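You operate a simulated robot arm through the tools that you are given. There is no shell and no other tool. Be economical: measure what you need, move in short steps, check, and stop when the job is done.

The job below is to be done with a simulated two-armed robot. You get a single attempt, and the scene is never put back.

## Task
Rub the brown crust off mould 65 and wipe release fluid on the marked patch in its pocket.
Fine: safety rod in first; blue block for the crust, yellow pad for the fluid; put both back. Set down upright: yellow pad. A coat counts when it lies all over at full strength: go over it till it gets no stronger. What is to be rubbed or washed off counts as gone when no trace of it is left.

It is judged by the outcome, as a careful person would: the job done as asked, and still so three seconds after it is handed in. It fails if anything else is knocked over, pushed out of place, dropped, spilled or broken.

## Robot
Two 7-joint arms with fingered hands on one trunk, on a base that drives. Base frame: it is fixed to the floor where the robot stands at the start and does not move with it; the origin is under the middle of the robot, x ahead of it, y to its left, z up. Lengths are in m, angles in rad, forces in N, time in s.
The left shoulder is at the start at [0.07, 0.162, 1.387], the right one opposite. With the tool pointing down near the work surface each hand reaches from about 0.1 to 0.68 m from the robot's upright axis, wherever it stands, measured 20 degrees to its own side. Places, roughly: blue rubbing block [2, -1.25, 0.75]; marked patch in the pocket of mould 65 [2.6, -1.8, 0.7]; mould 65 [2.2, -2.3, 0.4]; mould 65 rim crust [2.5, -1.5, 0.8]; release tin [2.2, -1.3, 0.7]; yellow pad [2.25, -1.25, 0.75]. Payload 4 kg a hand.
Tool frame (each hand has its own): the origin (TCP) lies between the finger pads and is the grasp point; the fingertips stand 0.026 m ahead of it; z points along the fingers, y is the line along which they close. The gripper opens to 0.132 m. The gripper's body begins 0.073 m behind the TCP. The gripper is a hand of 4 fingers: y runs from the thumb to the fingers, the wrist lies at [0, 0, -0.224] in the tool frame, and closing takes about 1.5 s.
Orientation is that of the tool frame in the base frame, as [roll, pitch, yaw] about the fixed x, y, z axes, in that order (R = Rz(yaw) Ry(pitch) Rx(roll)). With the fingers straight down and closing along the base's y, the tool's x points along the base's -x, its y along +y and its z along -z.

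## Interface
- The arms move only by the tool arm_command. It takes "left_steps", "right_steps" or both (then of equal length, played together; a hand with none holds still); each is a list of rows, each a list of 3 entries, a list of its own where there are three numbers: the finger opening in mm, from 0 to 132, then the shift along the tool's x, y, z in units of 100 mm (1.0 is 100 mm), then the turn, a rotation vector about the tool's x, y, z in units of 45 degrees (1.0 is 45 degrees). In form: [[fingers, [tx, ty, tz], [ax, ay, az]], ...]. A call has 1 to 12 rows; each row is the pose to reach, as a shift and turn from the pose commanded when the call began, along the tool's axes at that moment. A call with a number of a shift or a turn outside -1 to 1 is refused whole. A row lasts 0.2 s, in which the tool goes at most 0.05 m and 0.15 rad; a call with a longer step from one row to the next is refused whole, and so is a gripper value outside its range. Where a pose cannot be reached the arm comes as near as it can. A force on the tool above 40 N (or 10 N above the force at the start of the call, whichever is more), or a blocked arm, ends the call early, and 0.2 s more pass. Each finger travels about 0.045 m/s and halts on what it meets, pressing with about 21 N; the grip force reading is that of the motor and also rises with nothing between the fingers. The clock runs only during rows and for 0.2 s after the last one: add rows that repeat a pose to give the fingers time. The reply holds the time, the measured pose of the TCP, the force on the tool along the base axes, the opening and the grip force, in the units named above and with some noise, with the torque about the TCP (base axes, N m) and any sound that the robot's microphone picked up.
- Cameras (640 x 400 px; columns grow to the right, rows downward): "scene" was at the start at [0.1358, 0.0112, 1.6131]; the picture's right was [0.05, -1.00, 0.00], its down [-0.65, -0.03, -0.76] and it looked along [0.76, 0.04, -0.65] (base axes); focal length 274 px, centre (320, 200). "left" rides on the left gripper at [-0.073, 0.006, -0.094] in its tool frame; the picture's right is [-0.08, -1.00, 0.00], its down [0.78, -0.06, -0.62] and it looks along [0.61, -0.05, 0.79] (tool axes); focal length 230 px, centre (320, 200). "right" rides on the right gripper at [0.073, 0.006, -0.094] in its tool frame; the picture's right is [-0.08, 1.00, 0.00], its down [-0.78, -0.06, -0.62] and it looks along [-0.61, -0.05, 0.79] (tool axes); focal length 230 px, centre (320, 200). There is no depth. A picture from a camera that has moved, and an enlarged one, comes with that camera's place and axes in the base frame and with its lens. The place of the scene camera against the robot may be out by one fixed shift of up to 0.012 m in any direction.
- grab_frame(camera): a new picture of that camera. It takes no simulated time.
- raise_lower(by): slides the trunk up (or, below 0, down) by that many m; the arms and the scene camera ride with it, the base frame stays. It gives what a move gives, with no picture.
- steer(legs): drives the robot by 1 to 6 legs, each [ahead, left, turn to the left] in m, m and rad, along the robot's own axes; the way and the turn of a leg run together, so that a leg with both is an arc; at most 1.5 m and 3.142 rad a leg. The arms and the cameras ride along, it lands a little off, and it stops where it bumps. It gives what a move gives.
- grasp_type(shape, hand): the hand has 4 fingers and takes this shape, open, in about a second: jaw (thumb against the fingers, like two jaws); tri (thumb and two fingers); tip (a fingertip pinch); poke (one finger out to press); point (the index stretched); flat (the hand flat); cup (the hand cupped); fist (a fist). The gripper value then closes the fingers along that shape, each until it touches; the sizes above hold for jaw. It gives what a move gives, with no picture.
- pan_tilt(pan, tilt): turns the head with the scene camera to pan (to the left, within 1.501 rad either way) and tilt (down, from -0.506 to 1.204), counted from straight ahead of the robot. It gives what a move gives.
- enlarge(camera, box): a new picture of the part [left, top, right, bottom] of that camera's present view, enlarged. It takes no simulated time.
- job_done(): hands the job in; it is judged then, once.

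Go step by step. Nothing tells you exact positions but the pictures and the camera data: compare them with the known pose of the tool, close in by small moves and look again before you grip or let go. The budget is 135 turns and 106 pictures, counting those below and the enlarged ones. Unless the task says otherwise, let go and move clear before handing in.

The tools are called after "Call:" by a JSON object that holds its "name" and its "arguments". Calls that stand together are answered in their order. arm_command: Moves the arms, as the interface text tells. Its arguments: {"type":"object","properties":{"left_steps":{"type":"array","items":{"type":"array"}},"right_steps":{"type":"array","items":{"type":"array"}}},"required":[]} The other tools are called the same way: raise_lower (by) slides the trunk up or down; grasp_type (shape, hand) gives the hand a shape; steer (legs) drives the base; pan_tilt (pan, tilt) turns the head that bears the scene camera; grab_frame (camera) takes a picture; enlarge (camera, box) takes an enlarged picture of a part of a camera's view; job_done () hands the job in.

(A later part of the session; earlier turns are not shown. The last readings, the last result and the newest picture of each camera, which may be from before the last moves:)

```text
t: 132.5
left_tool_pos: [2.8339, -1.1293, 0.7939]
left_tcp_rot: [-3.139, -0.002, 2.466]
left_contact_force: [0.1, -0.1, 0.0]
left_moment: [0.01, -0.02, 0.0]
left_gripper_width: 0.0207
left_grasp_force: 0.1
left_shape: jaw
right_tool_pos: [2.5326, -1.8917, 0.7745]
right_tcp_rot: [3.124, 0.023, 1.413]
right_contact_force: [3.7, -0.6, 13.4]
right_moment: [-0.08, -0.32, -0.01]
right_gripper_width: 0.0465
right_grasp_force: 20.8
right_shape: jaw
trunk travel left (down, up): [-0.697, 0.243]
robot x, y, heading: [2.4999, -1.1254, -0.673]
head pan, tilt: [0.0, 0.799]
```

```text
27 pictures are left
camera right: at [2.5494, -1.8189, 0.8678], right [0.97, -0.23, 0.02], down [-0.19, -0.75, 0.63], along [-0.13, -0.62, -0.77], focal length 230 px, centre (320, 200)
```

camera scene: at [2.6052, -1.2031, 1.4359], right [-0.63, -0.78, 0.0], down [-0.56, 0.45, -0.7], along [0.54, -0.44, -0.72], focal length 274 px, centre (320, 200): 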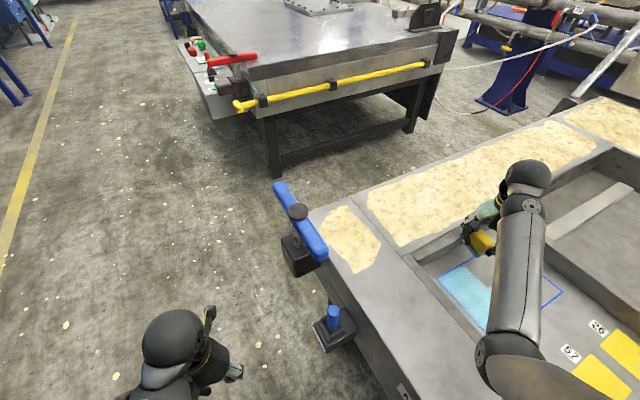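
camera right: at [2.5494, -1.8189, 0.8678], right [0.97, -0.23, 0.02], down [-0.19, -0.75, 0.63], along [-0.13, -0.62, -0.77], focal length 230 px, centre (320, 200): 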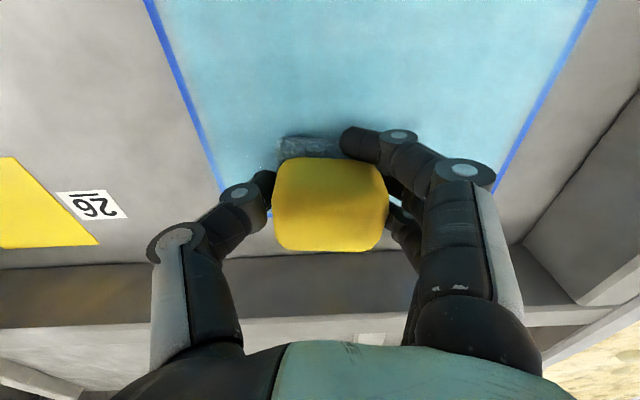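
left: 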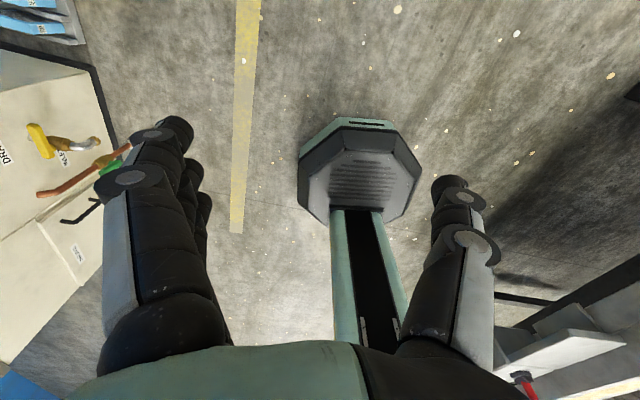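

Looks evenly blue. I'll lift and inspect the whole patch.

Call:
{"name": "arm_command", "arguments": {"right_steps": [[20, [0, 0, -0.4], [0, 0, 0]], [20, [-0.3, -0.3, -0.8], [0, 0, 0]], [20, [-0.6, -0.6, -1], [0, 0, 0]], [20, [-0.8, -0.8, -1], [0, 0, 0]]]}}

Call:
{"name": "grab_frame", "arguments": {"camera": "right"}}

Call:
{"name": "grab_frame", "arguments": {"camera": "scene"}}

```text
refused: row 2 steps farther than a row can; nothing moved
```

```text
26 pictures are left
camera right: at [2.5494, -1.8189, 0.8678], right [0.97, -0.23, 0.02], down [-0.19, -0.75, 0.63], along [-0.13, -0.62, -0.77], focal length 230 px, centre (320, 200)
```

right: 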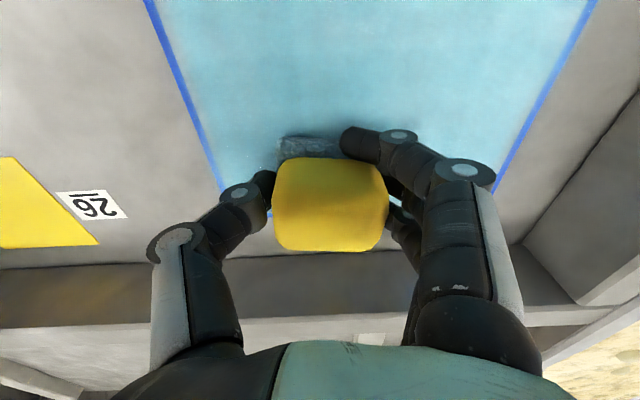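

```text
25 pictures are left
camera scene: at [2.6059, -1.2018, 1.4361], right [-0.62, -0.78, 0.0], down [-0.56, 0.45, -0.7], along [0.54, -0.44, -0.72], focal length 274 px, centre (320, 200)
```

scene: 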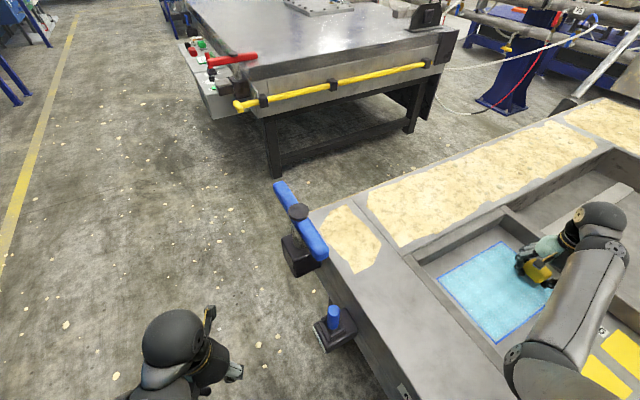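

Call:
{"name": "arm_command", "arguments": {"right_steps": [[20, [0, 0, -0.4], [0, 0, 0]], [20, [0, 0, -0.8], [0, 0, 0]], [20, [0, -0.35, -0.9], [0, 0, 0]], [20, [0, -0.7, -0.9], [0, 0, 0]], [20, [0, -1, -0.9], [0, 0, 0]]]}}

Call:
{"name": "pan_tilt", "arguments": {"pan": -0.45, "tilt": 0.8}}

Call:
{"name": "grab_frame", "arguments": {"camera": "scene"}}

```text
t: 133.7
left_tool_pos: [2.8327, -1.1309, 0.7953]
left_tcp_rot: [-3.141, -0.003, 2.465]
left_contact_force: [-0.4, -0.4, 0.2]
left_moment: [0.01, -0.01, 0.05]
left_gripper_width: 0.0205
left_grasp_force: 0.0
left_shape: jaw
right_tool_pos: [2.4745, -1.8832, 0.8343]
right_tcp_rot: [3.124, 0.023, 1.413]
right_contact_force: [0.5, 0.4, -0.4]
right_moment: [0.04, -0.02, 0.0]
right_gripper_width: 0.0464
right_grasp_force: 20.6
right_shape: jaw
right hand out of reach, approached as far as the arm can: row 2, 3, 4, 5
trunk travel left (down, up): [-0.697, 0.243]
robot x, y, heading: [2.5023, -1.1285, -0.675]
head pan, tilt: [0.0, 0.799]
```

```text
t: 134.6
left_tool_pos: [2.8335, -1.1313, 0.7954]
left_tcp_rot: [-3.141, -0.003, 2.468]
left_contact_force: [-0.8, 0.4, -0.1]
left_moment: [0.03, -0.01, -0.03]
left_gripper_width: 0.0204
left_grasp_force: 0.1
left_shape: jaw
right_tool_pos: [2.473, -1.8817, 0.8331]
right_tcp_rot: [3.123, 0.024, 1.414]
right_contact_force: [0.4, 0.6, -0.6]
right_moment: [0.02, -0.03, 0.0]
right_gripper_width: 0.0462
right_grasp_force: 21.3
right_shape: jaw
trunk travel left (down, up): [-0.697, 0.243]
robot x, y, heading: [2.5014, -1.1317, -0.675]
head pan, tilt: [-0.45, 0.799]
```

```text
24 pictures are left
camera scene: at [2.5771, -1.226, 1.4359], right [-0.9, -0.43, 0.0], down [-0.31, 0.65, -0.7], along [0.3, -0.63, -0.72], focal length 274 px, centre (320, 200)
```

scene: 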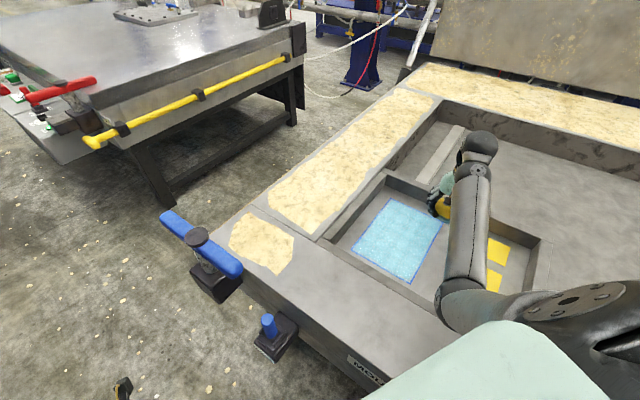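

Call:
{"name": "enlarge", "arguments": {"camera": "scene", "box": [335, 180, 465, 295]}}

```text
3.48 times, centred on (400, 238) of scene
camera zoom: at [2.5771, -1.226, 1.4359], right [-0.9, -0.43, 0.0], down [-0.31, 0.65, -0.7], along [0.3, -0.63, -0.72], focal length 953 px, centre (42, 70)
```

zoom: 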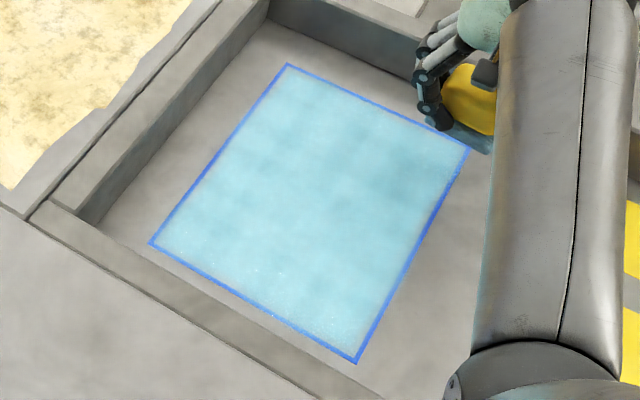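

The coat covers the patch; the edges look a bit thinner. I'll go over it again, concentrating on edges, and see whether it gets stronger. First set the pad down at the back-right corner.

Call:
{"name": "arm_command", "arguments": {"right_steps": [[20, [0, 0.3, 0.2], [0, 0, 0]], [20, [0, 0.6, 0.4], [0, 0, 0]], [20, [0, 0.6, 0.7], [0, 0, 0]], [20, [0, 0.6, 0.86], [0, 0, 0]], [20, [0, 0.6, 0.89], [0, 0, 0]]]}}

```text
t: 135.4
left_tool_pos: [2.833, -1.13, 0.7949]
left_tcp_rot: [-3.14, -0.003, 2.466]
left_contact_force: [0.4, -0.5, -0.3]
left_moment: [0.02, -0.01, -0.04]
left_gripper_width: 0.0204
left_grasp_force: 0.0
left_shape: jaw
right_tool_pos: [2.5351, -1.8942, 0.7748]
right_tcp_rot: [3.119, 0.034, 1.413]
right_contact_force: [-0.7, 9.7, 19.2]
right_moment: [0.12, -0.09, 0.05]
right_gripper_width: 0.0473
right_grasp_force: 21.2
right_shape: jaw
trunk travel left (down, up): [-0.697, 0.243]
robot x, y, heading: [2.5042, -1.1273, -0.678]
head pan, tilt: [-0.45, 0.799]
stopped in row 4 (right hand): the force on the tool passed its limit at 42 N (the readings are from after the stop); the commanded pose is now the measured one
```

Contact. Now a second pass over the back half, including edges.

Call:
{"name": "arm_command", "arguments": {"right_steps": [[20, [-0.3, 0, -0.03], [0, 0, 0]], [20, [-0.3, -0.4, -0.03], [0, 0, 0]], [20, [0.06, -0.44, -0.03], [0, 0, 0]], [20, [0.46, -0.44, -0.03], [0, 0, 0]], [20, [0.86, -0.44, -0.03], [0, 0, 0]], [20, [0.86, -0.05, -0.03], [0, 0, 0]], [20, [0.46, -0.05, -0.03], [0, 0, 0]], [20, [0.06, -0.05, -0.03], [0, 0, 0]], [20, [-0.32, 0.05, -0.03], [0, 0, 0]], [20, [-0.32, 0.45, -0.03], [0, 0, 0]], [20, [-0.32, 0.85, -0.03], [0, 0, 0]], [20, [-0.32, 0.97, -0.03], [0, 0, 0]]]}}

Call:
{"name": "arm_command", "arguments": {"right_steps": [[20, [0.4, 0, 0], [0, 0, 0]], [20, [0.8, 0, 0], [0, 0, 0]], [20, [1, 0, 0], [0, 0, 0]], [20, [1, -0.35, 0], [0, 0, 0]], [20, [0.6, -0.35, 0], [0, 0, 0]], [20, [0.2, -0.35, 0], [0, 0, 0]], [20, [0.2, -0.7, 0], [0, 0, 0]], [20, [0.6, -0.7, 0], [0, 0, 0]], [20, [1, -0.7, 0], [0, 0, 0]], [20, [1, -0.35, 0], [0, 0, 0]], [20, [1, 0, 0], [0, 0, 0]]]}}

Call:
{"name": "enlarge", "arguments": {"camera": "scene", "box": [335, 180, 465, 295]}}

```text
t: 138.0
left_tool_pos: [2.8327, -1.1315, 0.7952]
left_tcp_rot: [-3.141, -0.003, 2.466]
left_contact_force: [-0.1, -0.1, 0.3]
left_moment: [0.02, 0.02, -0.01]
left_gripper_width: 0.0206
left_grasp_force: 0.0
left_shape: jaw
right_tool_pos: [2.6253, -1.9412, 0.7771]
right_tcp_rot: [3.12, 0.029, 1.412]
right_contact_force: [0.2, -0.7, -1.3]
right_moment: [0.0, -0.03, 0.0]
right_gripper_width: 0.0467
right_grasp_force: 21.2
right_shape: jaw
trunk travel left (down, up): [-0.697, 0.243]
robot x, y, heading: [2.4998, -1.1281, -0.675]
head pan, tilt: [-0.45, 0.799]
```

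```text
t: 140.4
left_tool_pos: [2.8329, -1.1304, 0.7945]
left_tcp_rot: [-3.139, -0.001, 2.468]
left_contact_force: [-0.3, 0.2, -0.3]
left_moment: [0.0, 0.04, -0.03]
left_gripper_width: 0.0205
left_grasp_force: 0.0
left_shape: jaw
right_tool_pos: [2.6403, -1.8417, 0.7753]
right_tcp_rot: [3.12, 0.032, 1.411]
right_contact_force: [-5.2, 0.9, 10.8]
right_moment: [-0.03, 0.08, 0.02]
right_gripper_width: 0.0468
right_grasp_force: 21.1
right_shape: jaw
trunk travel left (down, up): [-0.697, 0.243]
robot x, y, heading: [2.5066, -1.1278, -0.678]
head pan, tilt: [-0.45, 0.799]
```

```text
3.48 times, centred on (400, 238) of scene
camera zoom: at [2.5765, -1.2238, 1.4361], right [-0.9, -0.43, 0.0], down [-0.31, 0.65, -0.7], along [0.3, -0.63, -0.72], focal length 953 px, centre (42, 70)
```

zoom: 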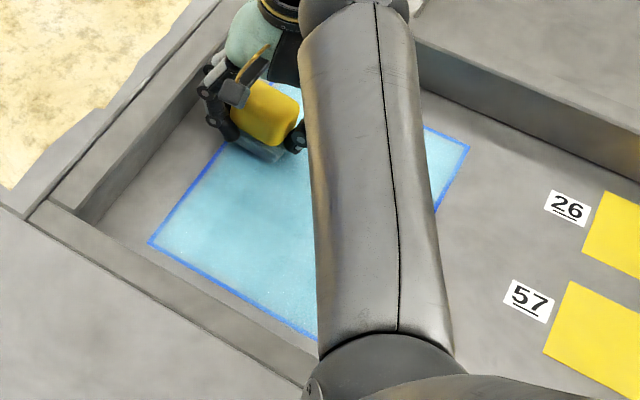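

The back strip got little pressure on the last stroke; I'll return to it. First the second pass over the middle and front half.

Call:
{"name": "arm_command", "arguments": {"right_steps": [[20, [0.37, 0, 0], [0, 0, 0]], [20, [0.77, 0, 0], [0, 0, 0]], [20, [0.97, 0, 0], [0, 0, 0]], [20, [0.97, -0.34, 0], [0, 0, 0]], [20, [0.57, -0.34, 0], [0, 0, 0]], [20, [0.17, -0.34, 0], [0, 0, 0]], [20, [0.17, -0.69, 0], [0, 0, 0]], [20, [0.57, -0.69, 0], [0, 0, 0]], [20, [0.97, -0.69, 0], [0, 0, 0]], [20, [0.97, -1, 0], [0, 0, 0]], [20, [0.57, -1, 0], [0, 0, 0]], [20, [0.17, -1, 0], [0, 0, 0]]]}}

Call:
{"name": "arm_command", "arguments": {"right_steps": [[20, [0, -0.35, 0], [0, 0, 0]], [20, [0.4, -0.37, 0], [0, 0, 0]], [20, [0.8, -0.37, 0], [0, 0, 0]], [20, [1, -0.37, 0], [0, 0, 0]], [20, [1, 0, 0], [0, 0, 0]], [20, [1, 0.4, 0], [0, 0, 0]], [20, [1, 0.6, 0], [0, 0, 0]]]}}

Call:
{"name": "enlarge", "arguments": {"camera": "scene", "box": [335, 180, 465, 295]}}

```text
t: 142.7
left_tool_pos: [2.8321, -1.1277, 0.7946]
left_tcp_rot: [-3.14, 0.0, 2.47]
left_contact_force: [0.0, 0.2, 0.5]
left_moment: [0.05, -0.01, 0.02]
left_gripper_width: 0.0205
left_grasp_force: 0.2
left_shape: jaw
right_tool_pos: [2.5685, -1.7335, 0.7744]
right_tcp_rot: [3.112, 0.037, 1.419]
right_contact_force: [4.5, 9.0, 25.7]
right_moment: [0.01, -0.42, 0.11]
right_gripper_width: 0.0469
right_grasp_force: 20.4
right_shape: jaw
trunk travel left (down, up): [-0.697, 0.243]
robot x, y, heading: [2.5038, -1.1281, -0.679]
head pan, tilt: [-0.45, 0.799]
stopped in row 11 (right hand): the force on the tool passed its limit at 45 N (the readings are from after the stop); the commanded pose is now the measured one
```

```text
t: 143.2
left_tool_pos: [2.8338, -1.1289, 0.7947]
left_tcp_rot: [-3.14, -0.002, 2.467]
left_contact_force: [-1.1, 0.6, -0.3]
left_moment: [-0.02, -0.01, 0.01]
left_gripper_width: 0.0208
left_grasp_force: 0.0
left_shape: jaw
right_tool_pos: [2.5333, -1.7107, 0.7745]
right_tcp_rot: [3.109, 0.048, 1.416]
right_contact_force: [0.7, 2.3, 14.8]
right_moment: [-0.05, -0.13, 0.03]
right_gripper_width: 0.0469
right_grasp_force: 20.6
right_shape: jaw
trunk travel left (down, up): [-0.697, 0.243]
robot x, y, heading: [2.5042, -1.1277, -0.673]
head pan, tilt: [-0.45, 0.799]
stopped in row 2 (right hand): the force on the tool passed its limit at 43 N (the readings are from after the stop); the commanded pose is now the measured one
```

```text
3.48 times, centred on (400, 238) of scene
camera zoom: at [2.5774, -1.2237, 1.4357], right [-0.9, -0.43, 0.0], down [-0.31, 0.65, -0.7], along [0.3, -0.63, -0.72], focal length 953 px, centre (42, 70)
```

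zoom: 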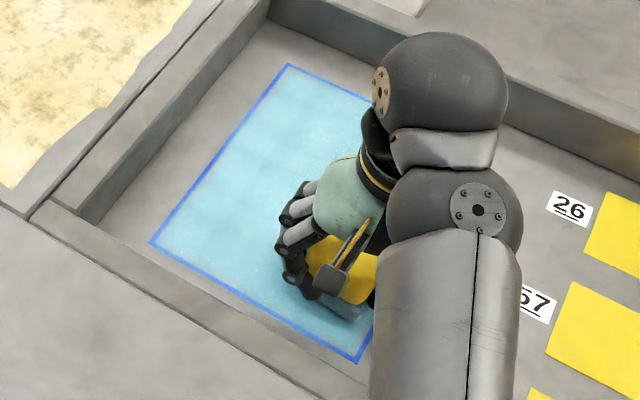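

Getting stronger and more even. I re-level the hand slightly, ease pressure, and go over the front edge.

Call:
{"name": "arm_command", "arguments": {"right_steps": [[20, [0, 0, -0.03], [0.042, 0.061, 0]], [20, [0.2, -0.08, -0.025], [0.042, 0.061, 0]], [20, [0.3, -0.08, -0.025], [0.042, 0.061, 0]], [20, [0.3, 0.3, -0.025], [0.042, 0.061, 0]], [20, [0.3, 0.7, -0.025], [0.042, 0.061, 0]], [20, [0.3, 1, -0.025], [0.042, 0.061, 0]], [20, [0, 1, -0.025], [0.042, 0.061, 0]], [20, [-0.3, 1, -0.025], [0.042, 0.061, 0]], [20, [0, 0.7, -0.025], [0.042, 0.061, 0]], [20, [0, 0.3, -0.025], [0.042, 0.061, 0]], [20, [0, 0.7, -0.025], [0.042, 0.061, 0]], [20, [0, 1, -0.025], [0.042, 0.061, 0]]]}}

Call:
{"name": "arm_command", "arguments": {"right_steps": [[20, [0, 0.3, 0], [0, 0, 0]], [20, [0.3, 0.3, 0], [0, 0, 0]], [20, [0, 0.3, 0], [0, 0, 0]], [20, [-0.4, 0.3, 0], [0, 0, 0]], [20, [-0.8, 0.3, 0], [0, 0, 0]], [20, [-1, 0.3, 0], [0, 0, 0]]]}}

Call:
{"name": "grab_frame", "arguments": {"camera": "right"}}

```text
t: 143.7
left_tool_pos: [2.8329, -1.1306, 0.7935]
left_tcp_rot: [-3.14, -0.003, 2.467]
left_contact_force: [-0.1, -0.2, 0.1]
left_moment: [0.02, 0.03, 0.01]
left_gripper_width: 0.0206
left_grasp_force: 0.1
left_shape: jaw
right_tool_pos: [2.5342, -1.7068, 0.7744]
right_tcp_rot: [3.127, 0.024, 1.412]
right_contact_force: [0.0, 0.9, 16.6]
right_moment: [-0.15, -0.34, -0.02]
right_gripper_width: 0.0468
right_grasp_force: 21.2
right_shape: jaw
right hand out of reach, approached as far as the arm can: row 1, 2
trunk travel left (down, up): [-0.697, 0.243]
robot x, y, heading: [2.5021, -1.1293, -0.669]
head pan, tilt: [-0.45, 0.799]
stopped in row 2 (right hand): the force on the tool passed its limit at 43 N (the readings are from after the stop); the commanded pose is now the measured one
```

```text
t: 145.1
left_tool_pos: [2.8336, -1.131, 0.7944]
left_tcp_rot: [-3.139, -0.002, 2.467]
left_contact_force: [-0.2, 0.1, -0.2]
left_moment: [-0.01, -0.01, -0.01]
left_gripper_width: 0.0204
left_grasp_force: 0.2
left_shape: jaw
right_tool_pos: [2.5478, -1.81, 0.7755]
right_tcp_rot: [3.129, 0.019, 1.414]
right_contact_force: [0.6, 2.8, 7.2]
right_moment: [-0.03, -0.23, 0.11]
right_gripper_width: 0.0471
right_grasp_force: 20.8
right_shape: jaw
trunk travel left (down, up): [-0.697, 0.243]
robot x, y, heading: [2.5023, -1.1315, -0.675]
head pan, tilt: [-0.45, 0.799]
```

```text
20 pictures are left
camera right: at [2.5653, -1.738, 0.8684], right [0.97, -0.23, 0.01], down [-0.19, -0.75, 0.63], along [-0.14, -0.62, -0.78], focal length 230 px, centre (320, 200)
```

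right: 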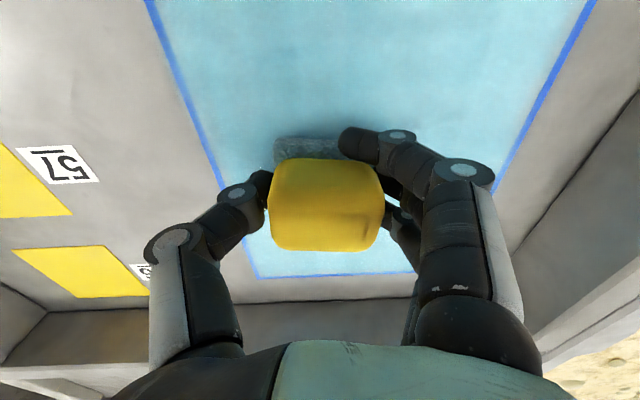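

The felt looks dry now and the front edge is too close for this stance, so I'll re-dip and finish the front half from further back. I raise the trunk and retreat in steps.

Call:
{"name": "raise_lower", "arguments": {"by": 0.11}}

Call:
{"name": "steer", "arguments": {"legs": [[-0.193, 0.242, 0], [0, 0, -0.3]]}}

Call:
{"name": "grab_frame", "arguments": {"camera": "scene"}}

```text
t: 146.5
left_tool_pos: [2.8341, -1.1317, 0.9049]
left_tcp_rot: [3.141, -0.003, 2.467]
left_contact_force: [0.1, 0.4, -0.4]
left_moment: [-0.02, 0.03, 0.0]
left_gripper_width: 0.0206
left_grasp_force: 0.0
left_shape: jaw
right_tool_pos: [2.5482, -1.8117, 0.8853]
right_tcp_rot: [3.129, 0.018, 1.411]
right_contact_force: [0.7, -0.6, -1.5]
right_moment: [0.01, -0.01, 0.01]
right_gripper_width: 0.047
right_grasp_force: 20.2
right_shape: jaw
trunk travel left (down, up): [-0.807, 0.133]
robot x, y, heading: [2.5035, -1.1336, -0.675]
head pan, tilt: [-0.45, 0.799]
```

```text
t: 149.6
left_tool_pos: [2.8184, -0.917, 0.9049]
left_tcp_rot: [-3.141, -0.003, 2.165]
left_contact_force: [-0.3, 0.3, 0.0]
left_moment: [0.0, -0.01, 0.02]
left_gripper_width: 0.0205
left_grasp_force: 0.1
left_shape: jaw
right_tool_pos: [2.3429, -1.48, 0.884]
right_tcp_rot: [3.129, 0.02, 1.111]
right_contact_force: [-0.5, -0.1, -1.2]
right_moment: [-0.03, 0.03, -0.01]
right_gripper_width: 0.047
right_grasp_force: 21.2
right_shape: jaw
trunk travel left (down, up): [-0.807, 0.133]
robot x, y, heading: [2.5028, -0.819, -0.977]
head pan, tilt: [-0.45, 0.799]
```

```text
19 pictures are left
camera scene: at [2.5435, -0.9314, 1.5458], right [-0.99, -0.14, 0.0], down [-0.1, 0.71, -0.7], along [0.1, -0.69, -0.72], focal length 274 px, centre (320, 200)
```

scene: 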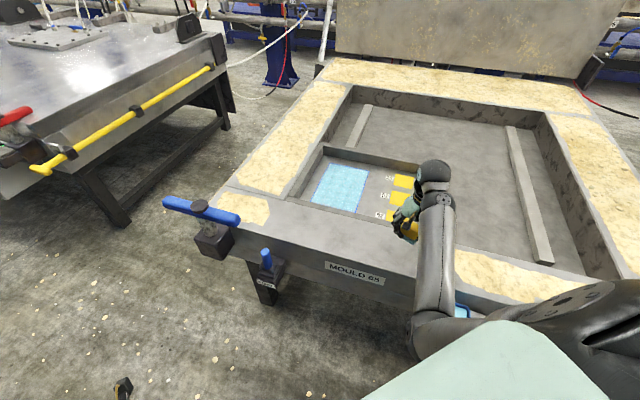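

Call:
{"name": "enlarge", "arguments": {"camera": "scene", "box": [295, 155, 385, 215]}}

Call:
{"name": "steer", "arguments": {"legs": [[0.084, 0.124, 0], [0, 0, -0.595]]}}

Call:
{"name": "arm_command", "arguments": {"right_steps": [[20, [0, 0, 0], [0, 0, -0.18]], [20, [0, 0, 0], [0, 0, -0.36]], [20, [0, 0, 0], [0, 0, -0.54]], [20, [0, 0, 0], [0, 0, -0.72]], [20, [0, 0, 0], [0, 0, -0.9]], [20, [0, 0, 0], [0, 0, -1]]]}}

Call:
{"name": "grab_frame", "arguments": {"camera": "right"}}

```text
6.67 times, centred on (340, 185) of scene
camera zoom: at [2.5435, -0.9314, 1.5458], right [-0.99, -0.14, 0.0], down [-0.1, 0.71, -0.7], along [0.1, -0.69, -0.72], focal length 1827 px, centre (187, 300)
```

zoom: 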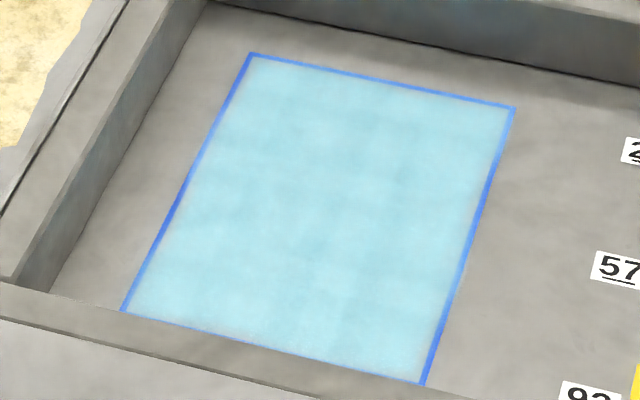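

```text
t: 152.6
left_tool_pos: [2.8575, -1.0774, 0.9049]
left_tcp_rot: [-3.142, -0.003, 1.564]
left_contact_force: [-0.4, 0.3, -0.2]
left_moment: [-0.02, 0.0, -0.04]
left_gripper_width: 0.0207
left_grasp_force: 0.1
left_shape: jaw
right_tool_pos: [2.1463, -1.2754, 0.885]
right_tcp_rot: [3.128, 0.018, 0.513]
right_contact_force: [-0.3, 1.1, -0.9]
right_moment: [0.01, 0.03, 0.01]
right_gripper_width: 0.0467
right_grasp_force: 20.9
right_shape: jaw
trunk travel left (down, up): [-0.807, 0.133]
robot x, y, heading: [2.6551, -0.8177, -1.576]
head pan, tilt: [-0.45, 0.799]
```

```text
t: 154.0
left_tool_pos: [2.8568, -1.0779, 0.9046]
left_tcp_rot: [3.141, -0.003, 1.564]
left_contact_force: [-0.6, -1.0, -0.1]
left_moment: [0.02, -0.01, 0.02]
left_gripper_width: 0.0207
left_grasp_force: 0.0
left_shape: jaw
right_tool_pos: [2.1482, -1.2754, 0.8855]
right_tcp_rot: [-3.136, 0.023, 1.299]
right_contact_force: [-0.6, 0.6, -0.8]
right_moment: [-0.01, 0.02, 0.03]
right_gripper_width: 0.0468
right_grasp_force: 21.5
right_shape: jaw
trunk travel left (down, up): [-0.807, 0.133]
robot x, y, heading: [2.6515, -0.8163, -1.575]
head pan, tilt: [-0.45, 0.799]
```

```text
17 pictures are left
camera right: at [2.1741, -1.2063, 0.9776], right [0.94, -0.34, 0.0], down [-0.26, -0.73, 0.63], along [-0.22, -0.6, -0.77], focal length 230 px, centre (320, 200)
```

right: 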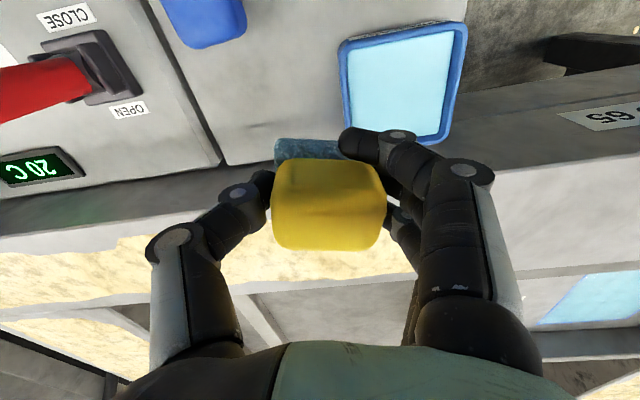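

Close to full coverage, only slightly thin right at the lines. I align above the tin again for a re-dip.

Call:
{"name": "steer", "arguments": {"legs": [[0.002, 0.075, 0]]}}

Call:
{"name": "arm_command", "arguments": {"right_steps": [[20, [0, 0, 0.1], [0, 0, -0.14]], [20, [0, 0, 0.3], [0, 0, -0.14]], [20, [0, 0, 0.5], [0, 0, -0.14]], [20, [0, 0, 0.5], [0, 0, -0.14]]]}}

Call:
{"name": "grab_frame", "arguments": {"camera": "right"}}

```text
t: 155.0
left_tool_pos: [2.9311, -1.0802, 0.9046]
left_tcp_rot: [3.141, -0.003, 1.566]
left_contact_force: [-0.1, -0.6, 0.2]
left_moment: [-0.01, -0.02, -0.01]
left_gripper_width: 0.0204
left_grasp_force: 0.0
left_shape: jaw
right_tool_pos: [2.2199, -1.2786, 0.8836]
right_tcp_rot: [-3.138, 0.022, 1.297]
right_contact_force: [0.2, -0.3, -0.1]
right_moment: [0.02, -0.01, 0.02]
right_gripper_width: 0.047
right_grasp_force: 21.6
right_shape: jaw
trunk travel left (down, up): [-0.807, 0.133]
robot x, y, heading: [2.7281, -0.8178, -1.575]
head pan, tilt: [-0.45, 0.799]
```

```text
t: 156.0
left_tool_pos: [2.9306, -1.0801, 0.9047]
left_tcp_rot: [3.141, -0.004, 1.566]
left_contact_force: [-0.3, -0.6, 0.6]
left_moment: [-0.01, 0.02, 0.01]
left_gripper_width: 0.0205
left_grasp_force: 0.2
left_shape: jaw
right_tool_pos: [2.2208, -1.2779, 0.8335]
right_tcp_rot: [-3.135, 0.02, 1.408]
right_contact_force: [0.3, -0.5, -0.8]
right_moment: [-0.03, -0.01, 0.02]
right_gripper_width: 0.0467
right_grasp_force: 21.1
right_shape: jaw
trunk travel left (down, up): [-0.807, 0.133]
robot x, y, heading: [2.7266, -0.8201, -1.574]
head pan, tilt: [-0.45, 0.799]
```

```text
16 pictures are left
camera right: at [2.2397, -1.2074, 0.9272], right [0.97, -0.24, -0.01], down [-0.18, -0.75, 0.63], along [-0.15, -0.61, -0.77], focal length 230 px, centre (320, 200)
```

right: 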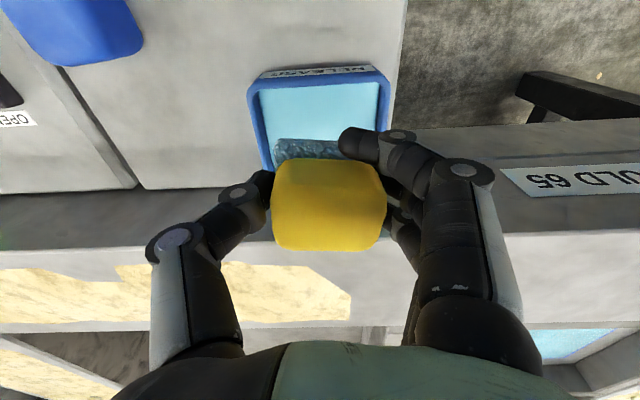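

Centred. Dipping slowly.

Call:
{"name": "arm_command", "arguments": {"right_steps": [[20, [0.03, 0, 0.2], [0, 0, 0]], [20, [0.03, 0, 0.35], [0, 0, 0]], [20, [0.03, 0, 0.4], [0, 0, 0]], [20, [0.03, 0, 0.44], [0, 0, 0]], [20, [0.03, 0, 0.47], [0, 0, 0]]]}}

Call:
{"name": "grab_frame", "arguments": {"camera": "right"}}

```text
t: 157.2
left_tool_pos: [2.9309, -1.0792, 0.9052]
left_tcp_rot: [-3.141, -0.004, 1.566]
left_contact_force: [-0.3, -0.8, 0.3]
left_moment: [0.02, 0.0, 0.01]
left_gripper_width: 0.0206
left_grasp_force: 0.1
left_shape: jaw
right_tool_pos: [2.2223, -1.2774, 0.7876]
right_tcp_rot: [-3.133, 0.021, 1.406]
right_contact_force: [-0.1, -0.1, -0.2]
right_moment: [0.01, 0.01, 0.04]
right_gripper_width: 0.0468
right_grasp_force: 21.1
right_shape: jaw
trunk travel left (down, up): [-0.807, 0.133]
robot x, y, heading: [2.7275, -0.8247, -1.573]
head pan, tilt: [-0.45, 0.799]
```

```text
15 pictures are left
camera right: at [2.2406, -1.2058, 0.8804], right [0.97, -0.24, -0.01], down [-0.18, -0.75, 0.63], along [-0.16, -0.61, -0.77], focal length 230 px, centre (320, 200)
```

right: 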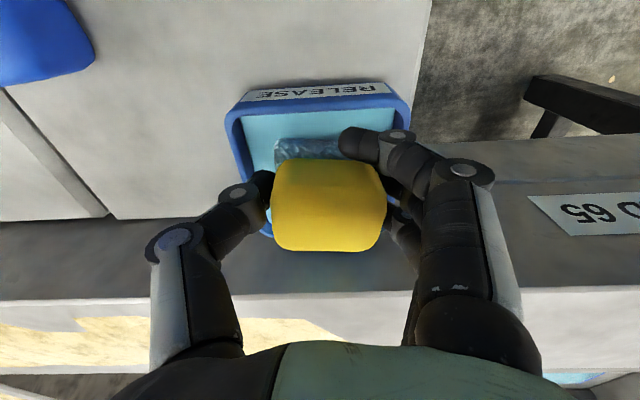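

Call:
{"name": "arm_command", "arguments": {"right_steps": [[20, [0, 0, 0.02], [0, 0, 0]], [20, [0, 0, 0.04], [0, 0, 0]], [20, [0, 0, 0.06], [0, 0, 0]], [20, [0, 0, 0.06], [0, 0, 0]]]}}

```text
t: 158.2
left_tool_pos: [2.9315, -1.0792, 0.9037]
left_tcp_rot: [-3.14, -0.003, 1.565]
left_contact_force: [0.5, -0.1, 0.6]
left_moment: [0.02, 0.02, -0.02]
left_gripper_width: 0.0203
left_grasp_force: 0.0
left_shape: jaw
right_tool_pos: [2.2223, -1.2757, 0.7852]
right_tcp_rot: [-3.131, 0.027, 1.407]
right_contact_force: [-0.7, -2.5, 19.9]
right_moment: [-0.32, -0.58, -0.08]
right_gripper_width: 0.0471
right_grasp_force: 21.0
right_shape: jaw
trunk travel left (down, up): [-0.807, 0.133]
robot x, y, heading: [2.729, -0.8175, -1.575]
head pan, tilt: [-0.45, 0.799]
```

Contact: the pad is re-wetted. I lift and bring the hand left and forward over the rim, then drive to the front-half stance.

Call:
{"name": "arm_command", "arguments": {"right_steps": [[20, [0, 0, -0.1], [0, 0, 0]], [20, [0, 0, -0.4], [0, 0, 0]], [20, [0, 0, -0.8], [0, 0, 0]], [20, [0, 0, -1], [0, 0, 0]], [20, [0, 0.4, -1], [0, 0, 0]], [20, [-0.2, 0.8, -1], [0, 0, 0]], [20, [-0.5, 1, -1], [0, 0, 0]]]}}

Call:
{"name": "arm_command", "arguments": {"right_steps": [[20, [-0.3, 0.3, 0], [0, 0, 0]], [20, [-0.6, 0.6, 0], [0, 0, 0]], [20, [-0.8, 0.9, 0], [0, 0, 0]], [20, [-1, 1, 0], [0, 0, 0]]]}}

Call:
{"name": "steer", "arguments": {"legs": [[0.22, -0.148, 0], [0, 0, 0.4]]}}

Call:
{"name": "grab_frame", "arguments": {"camera": "right"}}

```text
t: 159.8
left_tool_pos: [2.9316, -1.0818, 0.9046]
left_tcp_rot: [-3.141, -0.003, 1.565]
left_contact_force: [0.3, 0.1, 0.1]
left_moment: [0.02, 0.01, -0.02]
left_gripper_width: 0.0206
left_grasp_force: 0.1
left_shape: jaw
right_tool_pos: [2.3118, -1.3415, 0.8813]
right_tcp_rot: [-3.135, 0.02, 1.406]
right_contact_force: [-0.1, -0.8, -1.0]
right_moment: [0.01, 0.0, -0.02]
right_gripper_width: 0.0466
right_grasp_force: 20.6
right_shape: jaw
trunk travel left (down, up): [-0.807, 0.133]
robot x, y, heading: [2.7264, -0.8171, -1.58]
head pan, tilt: [-0.45, 0.799]
```

```text
t: 160.8
left_tool_pos: [2.9318, -1.0814, 0.905]
left_tcp_rot: [3.141, -0.004, 1.566]
left_contact_force: [-0.7, 0.6, 0.3]
left_moment: [-0.02, -0.04, 0.03]
left_gripper_width: 0.0205
left_grasp_force: 0.1
left_shape: jaw
right_tool_pos: [2.3958, -1.4573, 0.8821]
right_tcp_rot: [-3.134, 0.02, 1.406]
right_contact_force: [0.3, -0.8, -0.4]
right_moment: [0.01, 0.04, 0.0]
right_gripper_width: 0.0464
right_grasp_force: 21.1
right_shape: jaw
trunk travel left (down, up): [-0.807, 0.133]
robot x, y, heading: [2.7286, -0.8185, -1.578]
head pan, tilt: [-0.45, 0.799]
```

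```text
t: 163.9
left_tool_pos: [2.8668, -1.2017, 0.904]
left_tcp_rot: [3.141, -0.002, 1.961]
left_contact_force: [0.3, 0.2, -0.3]
left_moment: [-0.01, 0.0, -0.02]
left_gripper_width: 0.0204
left_grasp_force: 0.1
left_shape: jaw
right_tool_pos: [2.5183, -1.7561, 0.8838]
right_tcp_rot: [-3.134, 0.022, 1.803]
right_contact_force: [-0.1, -0.2, -0.3]
right_moment: [-0.01, 0.0, 0.03]
right_gripper_width: 0.0463
right_grasp_force: 20.7
right_shape: jaw
trunk travel left (down, up): [-0.807, 0.133]
robot x, y, heading: [2.5778, -1.032, -1.178]
head pan, tilt: [-0.45, 0.799]
```

```text
14 pictures are left
camera right: at [2.5076, -1.6826, 0.9758], right [0.99, 0.15, -0.01], down [0.12, -0.76, 0.63], along [0.09, -0.63, -0.77], focal length 230 px, centre (320, 200)
```

right: 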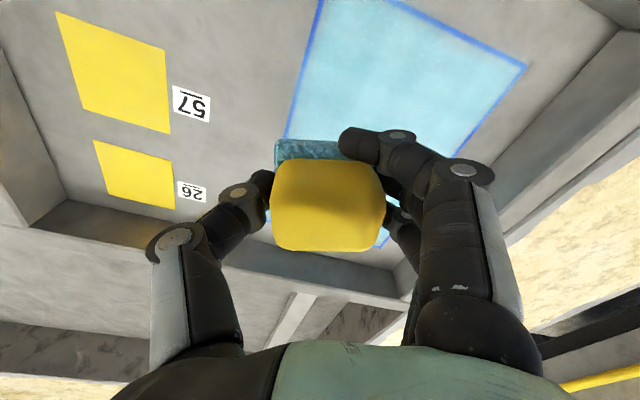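

The pad is wet again. I turn the hand into line, move over the front-right corner and lower the trunk.

Call:
{"name": "arm_command", "arguments": {"right_steps": [[20, [0.2, 0.1, 0], [0, 0.02, 0.17]], [20, [0.4, 0.2, 0], [0, 0.02, 0.34]], [20, [0.6, 0.28, 0], [0, 0.02, 0.5]], [20, [0.66, 0.28, 0], [0, 0.02, 0.5]]]}}

Call:
{"name": "raise_lower", "arguments": {"by": -0.09}}

Call:
{"name": "arm_command", "arguments": {"right_steps": [[20, [0, 0, 0.08], [0, 0, 0]], [20, [0, 0, 0.12], [0, 0, 0]], [20, [0, 0, 0.15], [0, 0, 0]], [20, [0, 0, 0.18], [0, 0, 0]], [20, [0, 0, 0.2], [0, 0, 0]]]}}

Call:
{"name": "grab_frame", "arguments": {"camera": "right"}}

```text
t: 164.9
left_tool_pos: [2.8668, -1.2009, 0.9055]
left_tcp_rot: [-3.141, -0.002, 1.96]
left_contact_force: [0.4, -0.4, -0.1]
left_moment: [0.04, -0.01, 0.0]
left_gripper_width: 0.0204
left_grasp_force: 0.0
left_shape: jaw
right_tool_pos: [2.5305, -1.6854, 0.8815]
right_tcp_rot: [-3.139, 0.007, 1.411]
right_contact_force: [-1.1, -0.2, -2.1]
right_moment: [0.03, -0.02, 0.02]
right_gripper_width: 0.0466
right_grasp_force: 20.8
right_shape: jaw
trunk travel left (down, up): [-0.807, 0.133]
robot x, y, heading: [2.5786, -1.0368, -1.182]
head pan, tilt: [-0.45, 0.799]
```

```text
t: 166.2
left_tool_pos: [2.8672, -1.2002, 0.8143]
left_tcp_rot: [3.141, 0.0, 1.961]
left_contact_force: [0.5, 0.9, -0.2]
left_moment: [0.01, 0.01, 0.01]
left_gripper_width: 0.0207
left_grasp_force: 0.1
left_shape: jaw
right_tool_pos: [2.5289, -1.6844, 0.7916]
right_tcp_rot: [-3.139, 0.008, 1.409]
right_contact_force: [-0.5, 0.3, -1.0]
right_moment: [-0.03, -0.03, -0.01]
right_gripper_width: 0.0463
right_grasp_force: 20.7
right_shape: jaw
trunk travel left (down, up): [-0.717, 0.223]
robot x, y, heading: [2.5783, -1.0352, -1.175]
head pan, tilt: [-0.45, 0.799]
```

```text
t: 167.3
left_tool_pos: [2.8665, -1.1988, 0.8152]
left_tcp_rot: [-3.141, 0.0, 1.963]
left_contact_force: [-0.4, 0.0, -0.6]
left_moment: [0.0, 0.02, 0.01]
left_gripper_width: 0.0206
left_grasp_force: 0.0
left_shape: jaw
right_tool_pos: [2.5302, -1.6849, 0.7752]
right_tcp_rot: [3.141, 0.015, 1.41]
right_contact_force: [-1.8, -0.2, 20.0]
right_moment: [-0.28, -0.42, -0.01]
right_gripper_width: 0.0464
right_grasp_force: 20.8
right_shape: jaw
trunk travel left (down, up): [-0.717, 0.223]
robot x, y, heading: [2.5811, -1.0406, -1.175]
head pan, tilt: [-0.45, 0.799]
```

```text
13 pictures are left
camera right: at [2.5482, -1.6136, 0.8686], right [0.97, -0.24, 0.0], down [-0.18, -0.76, 0.63], along [-0.15, -0.61, -0.78], focal length 230 px, centre (320, 200)
```

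right: 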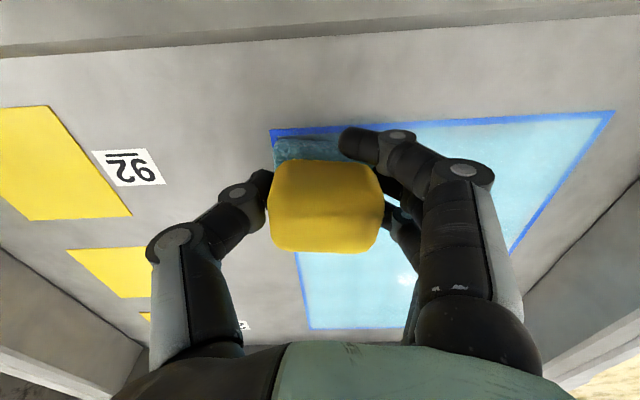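

Felt is just inside the front and right lines. I now wipe the front half with slight overshoot onto the lines.

Call:
{"name": "arm_command", "arguments": {"right_steps": [[20, [0.1, -0.06, -0.01], [0, 0, 0]], [20, [0.1, 0.3, -0.01], [0, 0, 0]], [20, [0.1, 0.7, -0.01], [0, 0, 0]], [20, [0.1, 1, -0.01], [0, 0, 0]], [20, [-0.2, 1, -0.01], [0, 0, 0]], [20, [-0.2, 0.6, -0.01], [0, 0, 0]], [20, [-0.2, 0.2, -0.01], [0, 0, 0]], [20, [-0.2, -0.06, -0.01], [0, 0, 0]], [20, [-0.5, -0.06, -0.01], [0, 0, 0]], [20, [-0.5, 0.3, -0.01], [0, 0, 0]], [20, [-0.5, 0.7, -0.01], [0, 0, 0]], [20, [-0.5, 1, -0.01], [0, 0, 0]]]}}

Call:
{"name": "arm_command", "arguments": {"right_steps": [[20, [0, 0.3, 0], [0, 0, 0]], [20, [0, 0.44, 0], [0, 0, 0]], [20, [0.3, 0.44, 0], [0, 0, 0]], [20, [0.6, 0.44, 0], [0, 0, 0]], [20, [0.62, 0.1, 0], [0, 0, 0]], [20, [0.62, 0.44, 0], [0, 0, 0]], [20, [0.2, 0.44, 0], [0, 0, 0]], [20, [-0.2, 0.44, 0], [0, 0, 0]], [20, [-0.35, 0.4, 0], [0, 0, 0]], [20, [-0.35, 0, 0], [0, 0, 0]], [20, [-0.35, -0.4, 0], [0, 0, 0]], [20, [-0.35, -0.8, 0], [0, 0, 0]]]}}

Call:
{"name": "grab_frame", "arguments": {"camera": "right"}}

```text
t: 169.9
left_tool_pos: [2.8676, -1.1999, 0.8151]
left_tcp_rot: [3.14, -0.002, 1.963]
left_contact_force: [-0.4, 0.3, -0.1]
left_moment: [-0.01, 0.02, 0.01]
left_gripper_width: 0.0205
left_grasp_force: 0.0
left_shape: jaw
right_tool_pos: [2.6193, -1.7492, 0.7743]
right_tcp_rot: [-3.14, 0.011, 1.408]
right_contact_force: [-7.8, 1.0, 16.1]
right_moment: [-0.13, -0.03, -0.01]
right_gripper_width: 0.0479
right_grasp_force: 20.8
right_shape: jaw
trunk travel left (down, up): [-0.717, 0.223]
robot x, y, heading: [2.578, -1.0365, -1.181]
head pan, tilt: [-0.45, 0.799]
```

```text
t: 172.6
left_tool_pos: [2.8671, -1.1999, 0.8145]
left_tcp_rot: [-3.141, -0.002, 1.962]
left_contact_force: [0.1, 0.3, -0.4]
left_moment: [-0.01, -0.03, 0.0]
left_gripper_width: 0.0205
left_grasp_force: 0.1
left_shape: jaw
right_tool_pos: [2.536, -1.7713, 0.7756]
right_tcp_rot: [-3.141, 0.011, 1.409]
right_contact_force: [5.4, -0.3, 14.4]
right_moment: [-0.22, -0.7, 0.11]
right_gripper_width: 0.0461
right_grasp_force: 21.0
right_shape: jaw
trunk travel left (down, up): [-0.717, 0.223]
robot x, y, heading: [2.5791, -1.0405, -1.177]
head pan, tilt: [-0.45, 0.799]
```

```text
12 pictures are left
camera right: at [2.5538, -1.7015, 0.8694], right [0.97, -0.24, 0.0], down [-0.18, -0.76, 0.63], along [-0.15, -0.61, -0.78], focal length 230 px, centre (320, 200)
```

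right: 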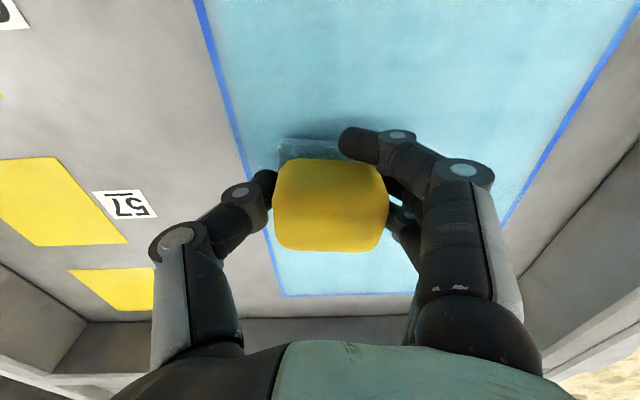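

Front half looks full. For the back half I use the turned stance again: raise, shift the hand right, turn 0.5 and sidestep.

Call:
{"name": "raise_lower", "arguments": {"by": 0.1}}

Call:
{"name": "arm_command", "arguments": {"right_steps": [[20, [0, -0.4, 0], [0, 0, 0]], [20, [0, -0.8, 0], [0, 0, 0]], [20, [0, -0.8, 0], [0, 0, 0]]]}}

Call:
{"name": "steer", "arguments": {"legs": [[0, 0, 0.5], [-0.006, -0.12, 0]]}}

Call:
{"name": "arm_command", "arguments": {"right_steps": [[20, [-0.05, -0.2, 0], [0, 0, 0.17]], [20, [-0.15, -0.5, 0], [0, 0, 0.34]], [20, [-0.25, -0.8, 0], [0, 0, 0.5]], [20, [-0.3, -1, 0], [0, 0, 0.64]], [20, [-0.3, -1, 0], [0, 0, 0.64]]]}}

Call:
{"name": "grab_frame", "arguments": {"camera": "right"}}

```text
t: 173.9
left_tool_pos: [2.8667, -1.202, 0.9139]
left_tcp_rot: [3.141, -0.002, 1.962]
left_contact_force: [0.4, -1.1, 0.5]
left_moment: [0.0, -0.02, -0.02]
left_gripper_width: 0.0206
left_grasp_force: 0.0
left_shape: jaw
right_tool_pos: [2.5365, -1.7728, 0.8735]
right_tcp_rot: [-3.139, 0.005, 1.41]
right_contact_force: [0.3, -0.2, -1.3]
right_moment: [0.0, 0.03, 0.01]
right_gripper_width: 0.0456
right_grasp_force: 20.3
right_shape: jaw
trunk travel left (down, up): [-0.817, 0.123]
robot x, y, heading: [2.5792, -1.0404, -1.176]
head pan, tilt: [-0.45, 0.799]
```

```text
t: 174.7
left_tool_pos: [2.8685, -1.2016, 0.9144]
left_tcp_rot: [-3.14, -0.003, 1.961]
left_contact_force: [0.1, 0.3, -0.7]
left_moment: [-0.01, 0.03, 0.0]
left_gripper_width: 0.0204
left_grasp_force: 0.0
left_shape: jaw
right_tool_pos: [2.458, -1.7612, 0.8735]
right_tcp_rot: [3.141, 0.007, 1.413]
right_contact_force: [0.2, -0.9, -0.5]
right_moment: [-0.03, 0.02, 0.0]
right_gripper_width: 0.0453
right_grasp_force: 20.6
right_shape: jaw
trunk travel left (down, up): [-0.817, 0.123]
robot x, y, heading: [2.5761, -1.0386, -1.176]
head pan, tilt: [-0.45, 0.799]
```

```text
t: 177.3
left_tool_pos: [2.8296, -1.133, 0.9157]
left_tcp_rot: [-3.141, -0.002, 2.462]
left_contact_force: [-1.2, -0.3, 0.2]
left_moment: [0.02, -0.02, 0.02]
left_gripper_width: 0.0209
left_grasp_force: 0.1
left_shape: jaw
right_tool_pos: [2.7402, -1.8199, 0.8739]
right_tcp_rot: [3.141, 0.006, 1.912]
right_contact_force: [-0.1, -0.2, -0.8]
right_moment: [-0.01, -0.02, -0.02]
right_gripper_width: 0.0458
right_grasp_force: 21.5
right_shape: jaw
trunk travel left (down, up): [-0.817, 0.123]
robot x, y, heading: [2.4993, -1.1263, -0.677]
head pan, tilt: [-0.45, 0.799]
```

```text
t: 178.5
left_tool_pos: [2.8314, -1.1314, 0.9135]
left_tcp_rot: [3.141, -0.003, 2.463]
left_contact_force: [-0.8, -0.1, -0.1]
left_moment: [0.02, -0.02, 0.03]
left_gripper_width: 0.0207
left_grasp_force: 0.0
left_shape: jaw
right_tool_pos: [2.6542, -1.8809, 0.8745]
right_tcp_rot: [3.14, 0.006, 1.408]
right_contact_force: [1.2, 1.3, -0.6]
right_moment: [0.0, 0.0, -0.02]
right_gripper_width: 0.0454
right_grasp_force: 21.2
right_shape: jaw
trunk travel left (down, up): [-0.817, 0.123]
robot x, y, heading: [2.4972, -1.1257, -0.677]
head pan, tilt: [-0.45, 0.799]
```

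```text
11 pictures are left
camera right: at [2.6727, -1.8103, 0.9682], right [0.97, -0.24, 0.0], down [-0.19, -0.76, 0.62], along [-0.15, -0.6, -0.78], focal length 230 px, centre (320, 200)
```

right: 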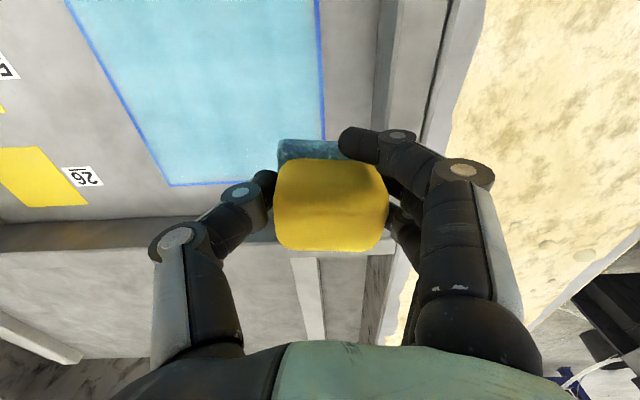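

Good, fully within reach. I shift onto the patch's left edge, lower the trunk and touch down.

Call:
{"name": "arm_command", "arguments": {"right_steps": [[20, [0, -0.2, 0], [0, 0, 0]], [20, [0, -0.2, 0], [0, 0, 0]]]}}

Call:
{"name": "raise_lower", "arguments": {"by": -0.09}}

Call:
{"name": "arm_command", "arguments": {"right_steps": [[20, [0, 0, 0.05], [0, 0, 0]], [20, [0, 0, 0.08], [0, 0, 0]], [20, [0, 0, 0.1], [0, 0, 0]], [20, [0, 0, 0.12], [0, 0, 0]]]}}

```text
t: 179.1
left_tool_pos: [2.8313, -1.1309, 0.9143]
left_tcp_rot: [3.141, -0.003, 2.461]
left_contact_force: [1.1, 0.5, 0.0]
left_moment: [0.04, 0.0, 0.03]
left_gripper_width: 0.0209
left_grasp_force: 0.2
left_shape: jaw
right_tool_pos: [2.6364, -1.8769, 0.874]
right_tcp_rot: [-3.142, 0.007, 1.407]
right_contact_force: [-0.1, -0.5, -0.4]
right_moment: [0.02, 0.01, 0.03]
right_gripper_width: 0.0455
right_grasp_force: 20.8
right_shape: jaw
trunk travel left (down, up): [-0.817, 0.123]
robot x, y, heading: [2.4961, -1.1259, -0.68]
head pan, tilt: [-0.45, 0.799]
```

```text
t: 180.4
left_tool_pos: [2.8316, -1.1311, 0.8252]
left_tcp_rot: [3.14, -0.002, 2.462]
left_contact_force: [0.3, -0.8, -1.0]
left_moment: [-0.01, 0.0, 0.03]
left_gripper_width: 0.0207
left_grasp_force: 0.1
left_shape: jaw
right_tool_pos: [2.6353, -1.8767, 0.784]
right_tcp_rot: [3.14, 0.007, 1.408]
right_contact_force: [0.5, 0.5, -0.3]
right_moment: [-0.01, 0.0, 0.02]
right_gripper_width: 0.0456
right_grasp_force: 20.7
right_shape: jaw
trunk travel left (down, up): [-0.727, 0.213]
robot x, y, heading: [2.5038, -1.1242, -0.68]
head pan, tilt: [-0.45, 0.799]
```

```text
t: 181.4
left_tool_pos: [2.8299, -1.1303, 0.8246]
left_tcp_rot: [-3.139, -0.001, 2.462]
left_contact_force: [-0.3, 0.8, 0.5]
left_moment: [0.02, -0.04, -0.02]
left_gripper_width: 0.0204
left_grasp_force: 0.0
left_shape: jaw
right_tool_pos: [2.6364, -1.8769, 0.7762]
right_tcp_rot: [3.137, 0.011, 1.408]
right_contact_force: [0.3, -0.4, 14.2]
right_moment: [-0.22, -0.45, 0.0]
right_gripper_width: 0.0457
right_grasp_force: 21.2
right_shape: jaw
trunk travel left (down, up): [-0.727, 0.213]
robot x, y, heading: [2.497, -1.1259, -0.676]
head pan, tilt: [-0.45, 0.799]
```

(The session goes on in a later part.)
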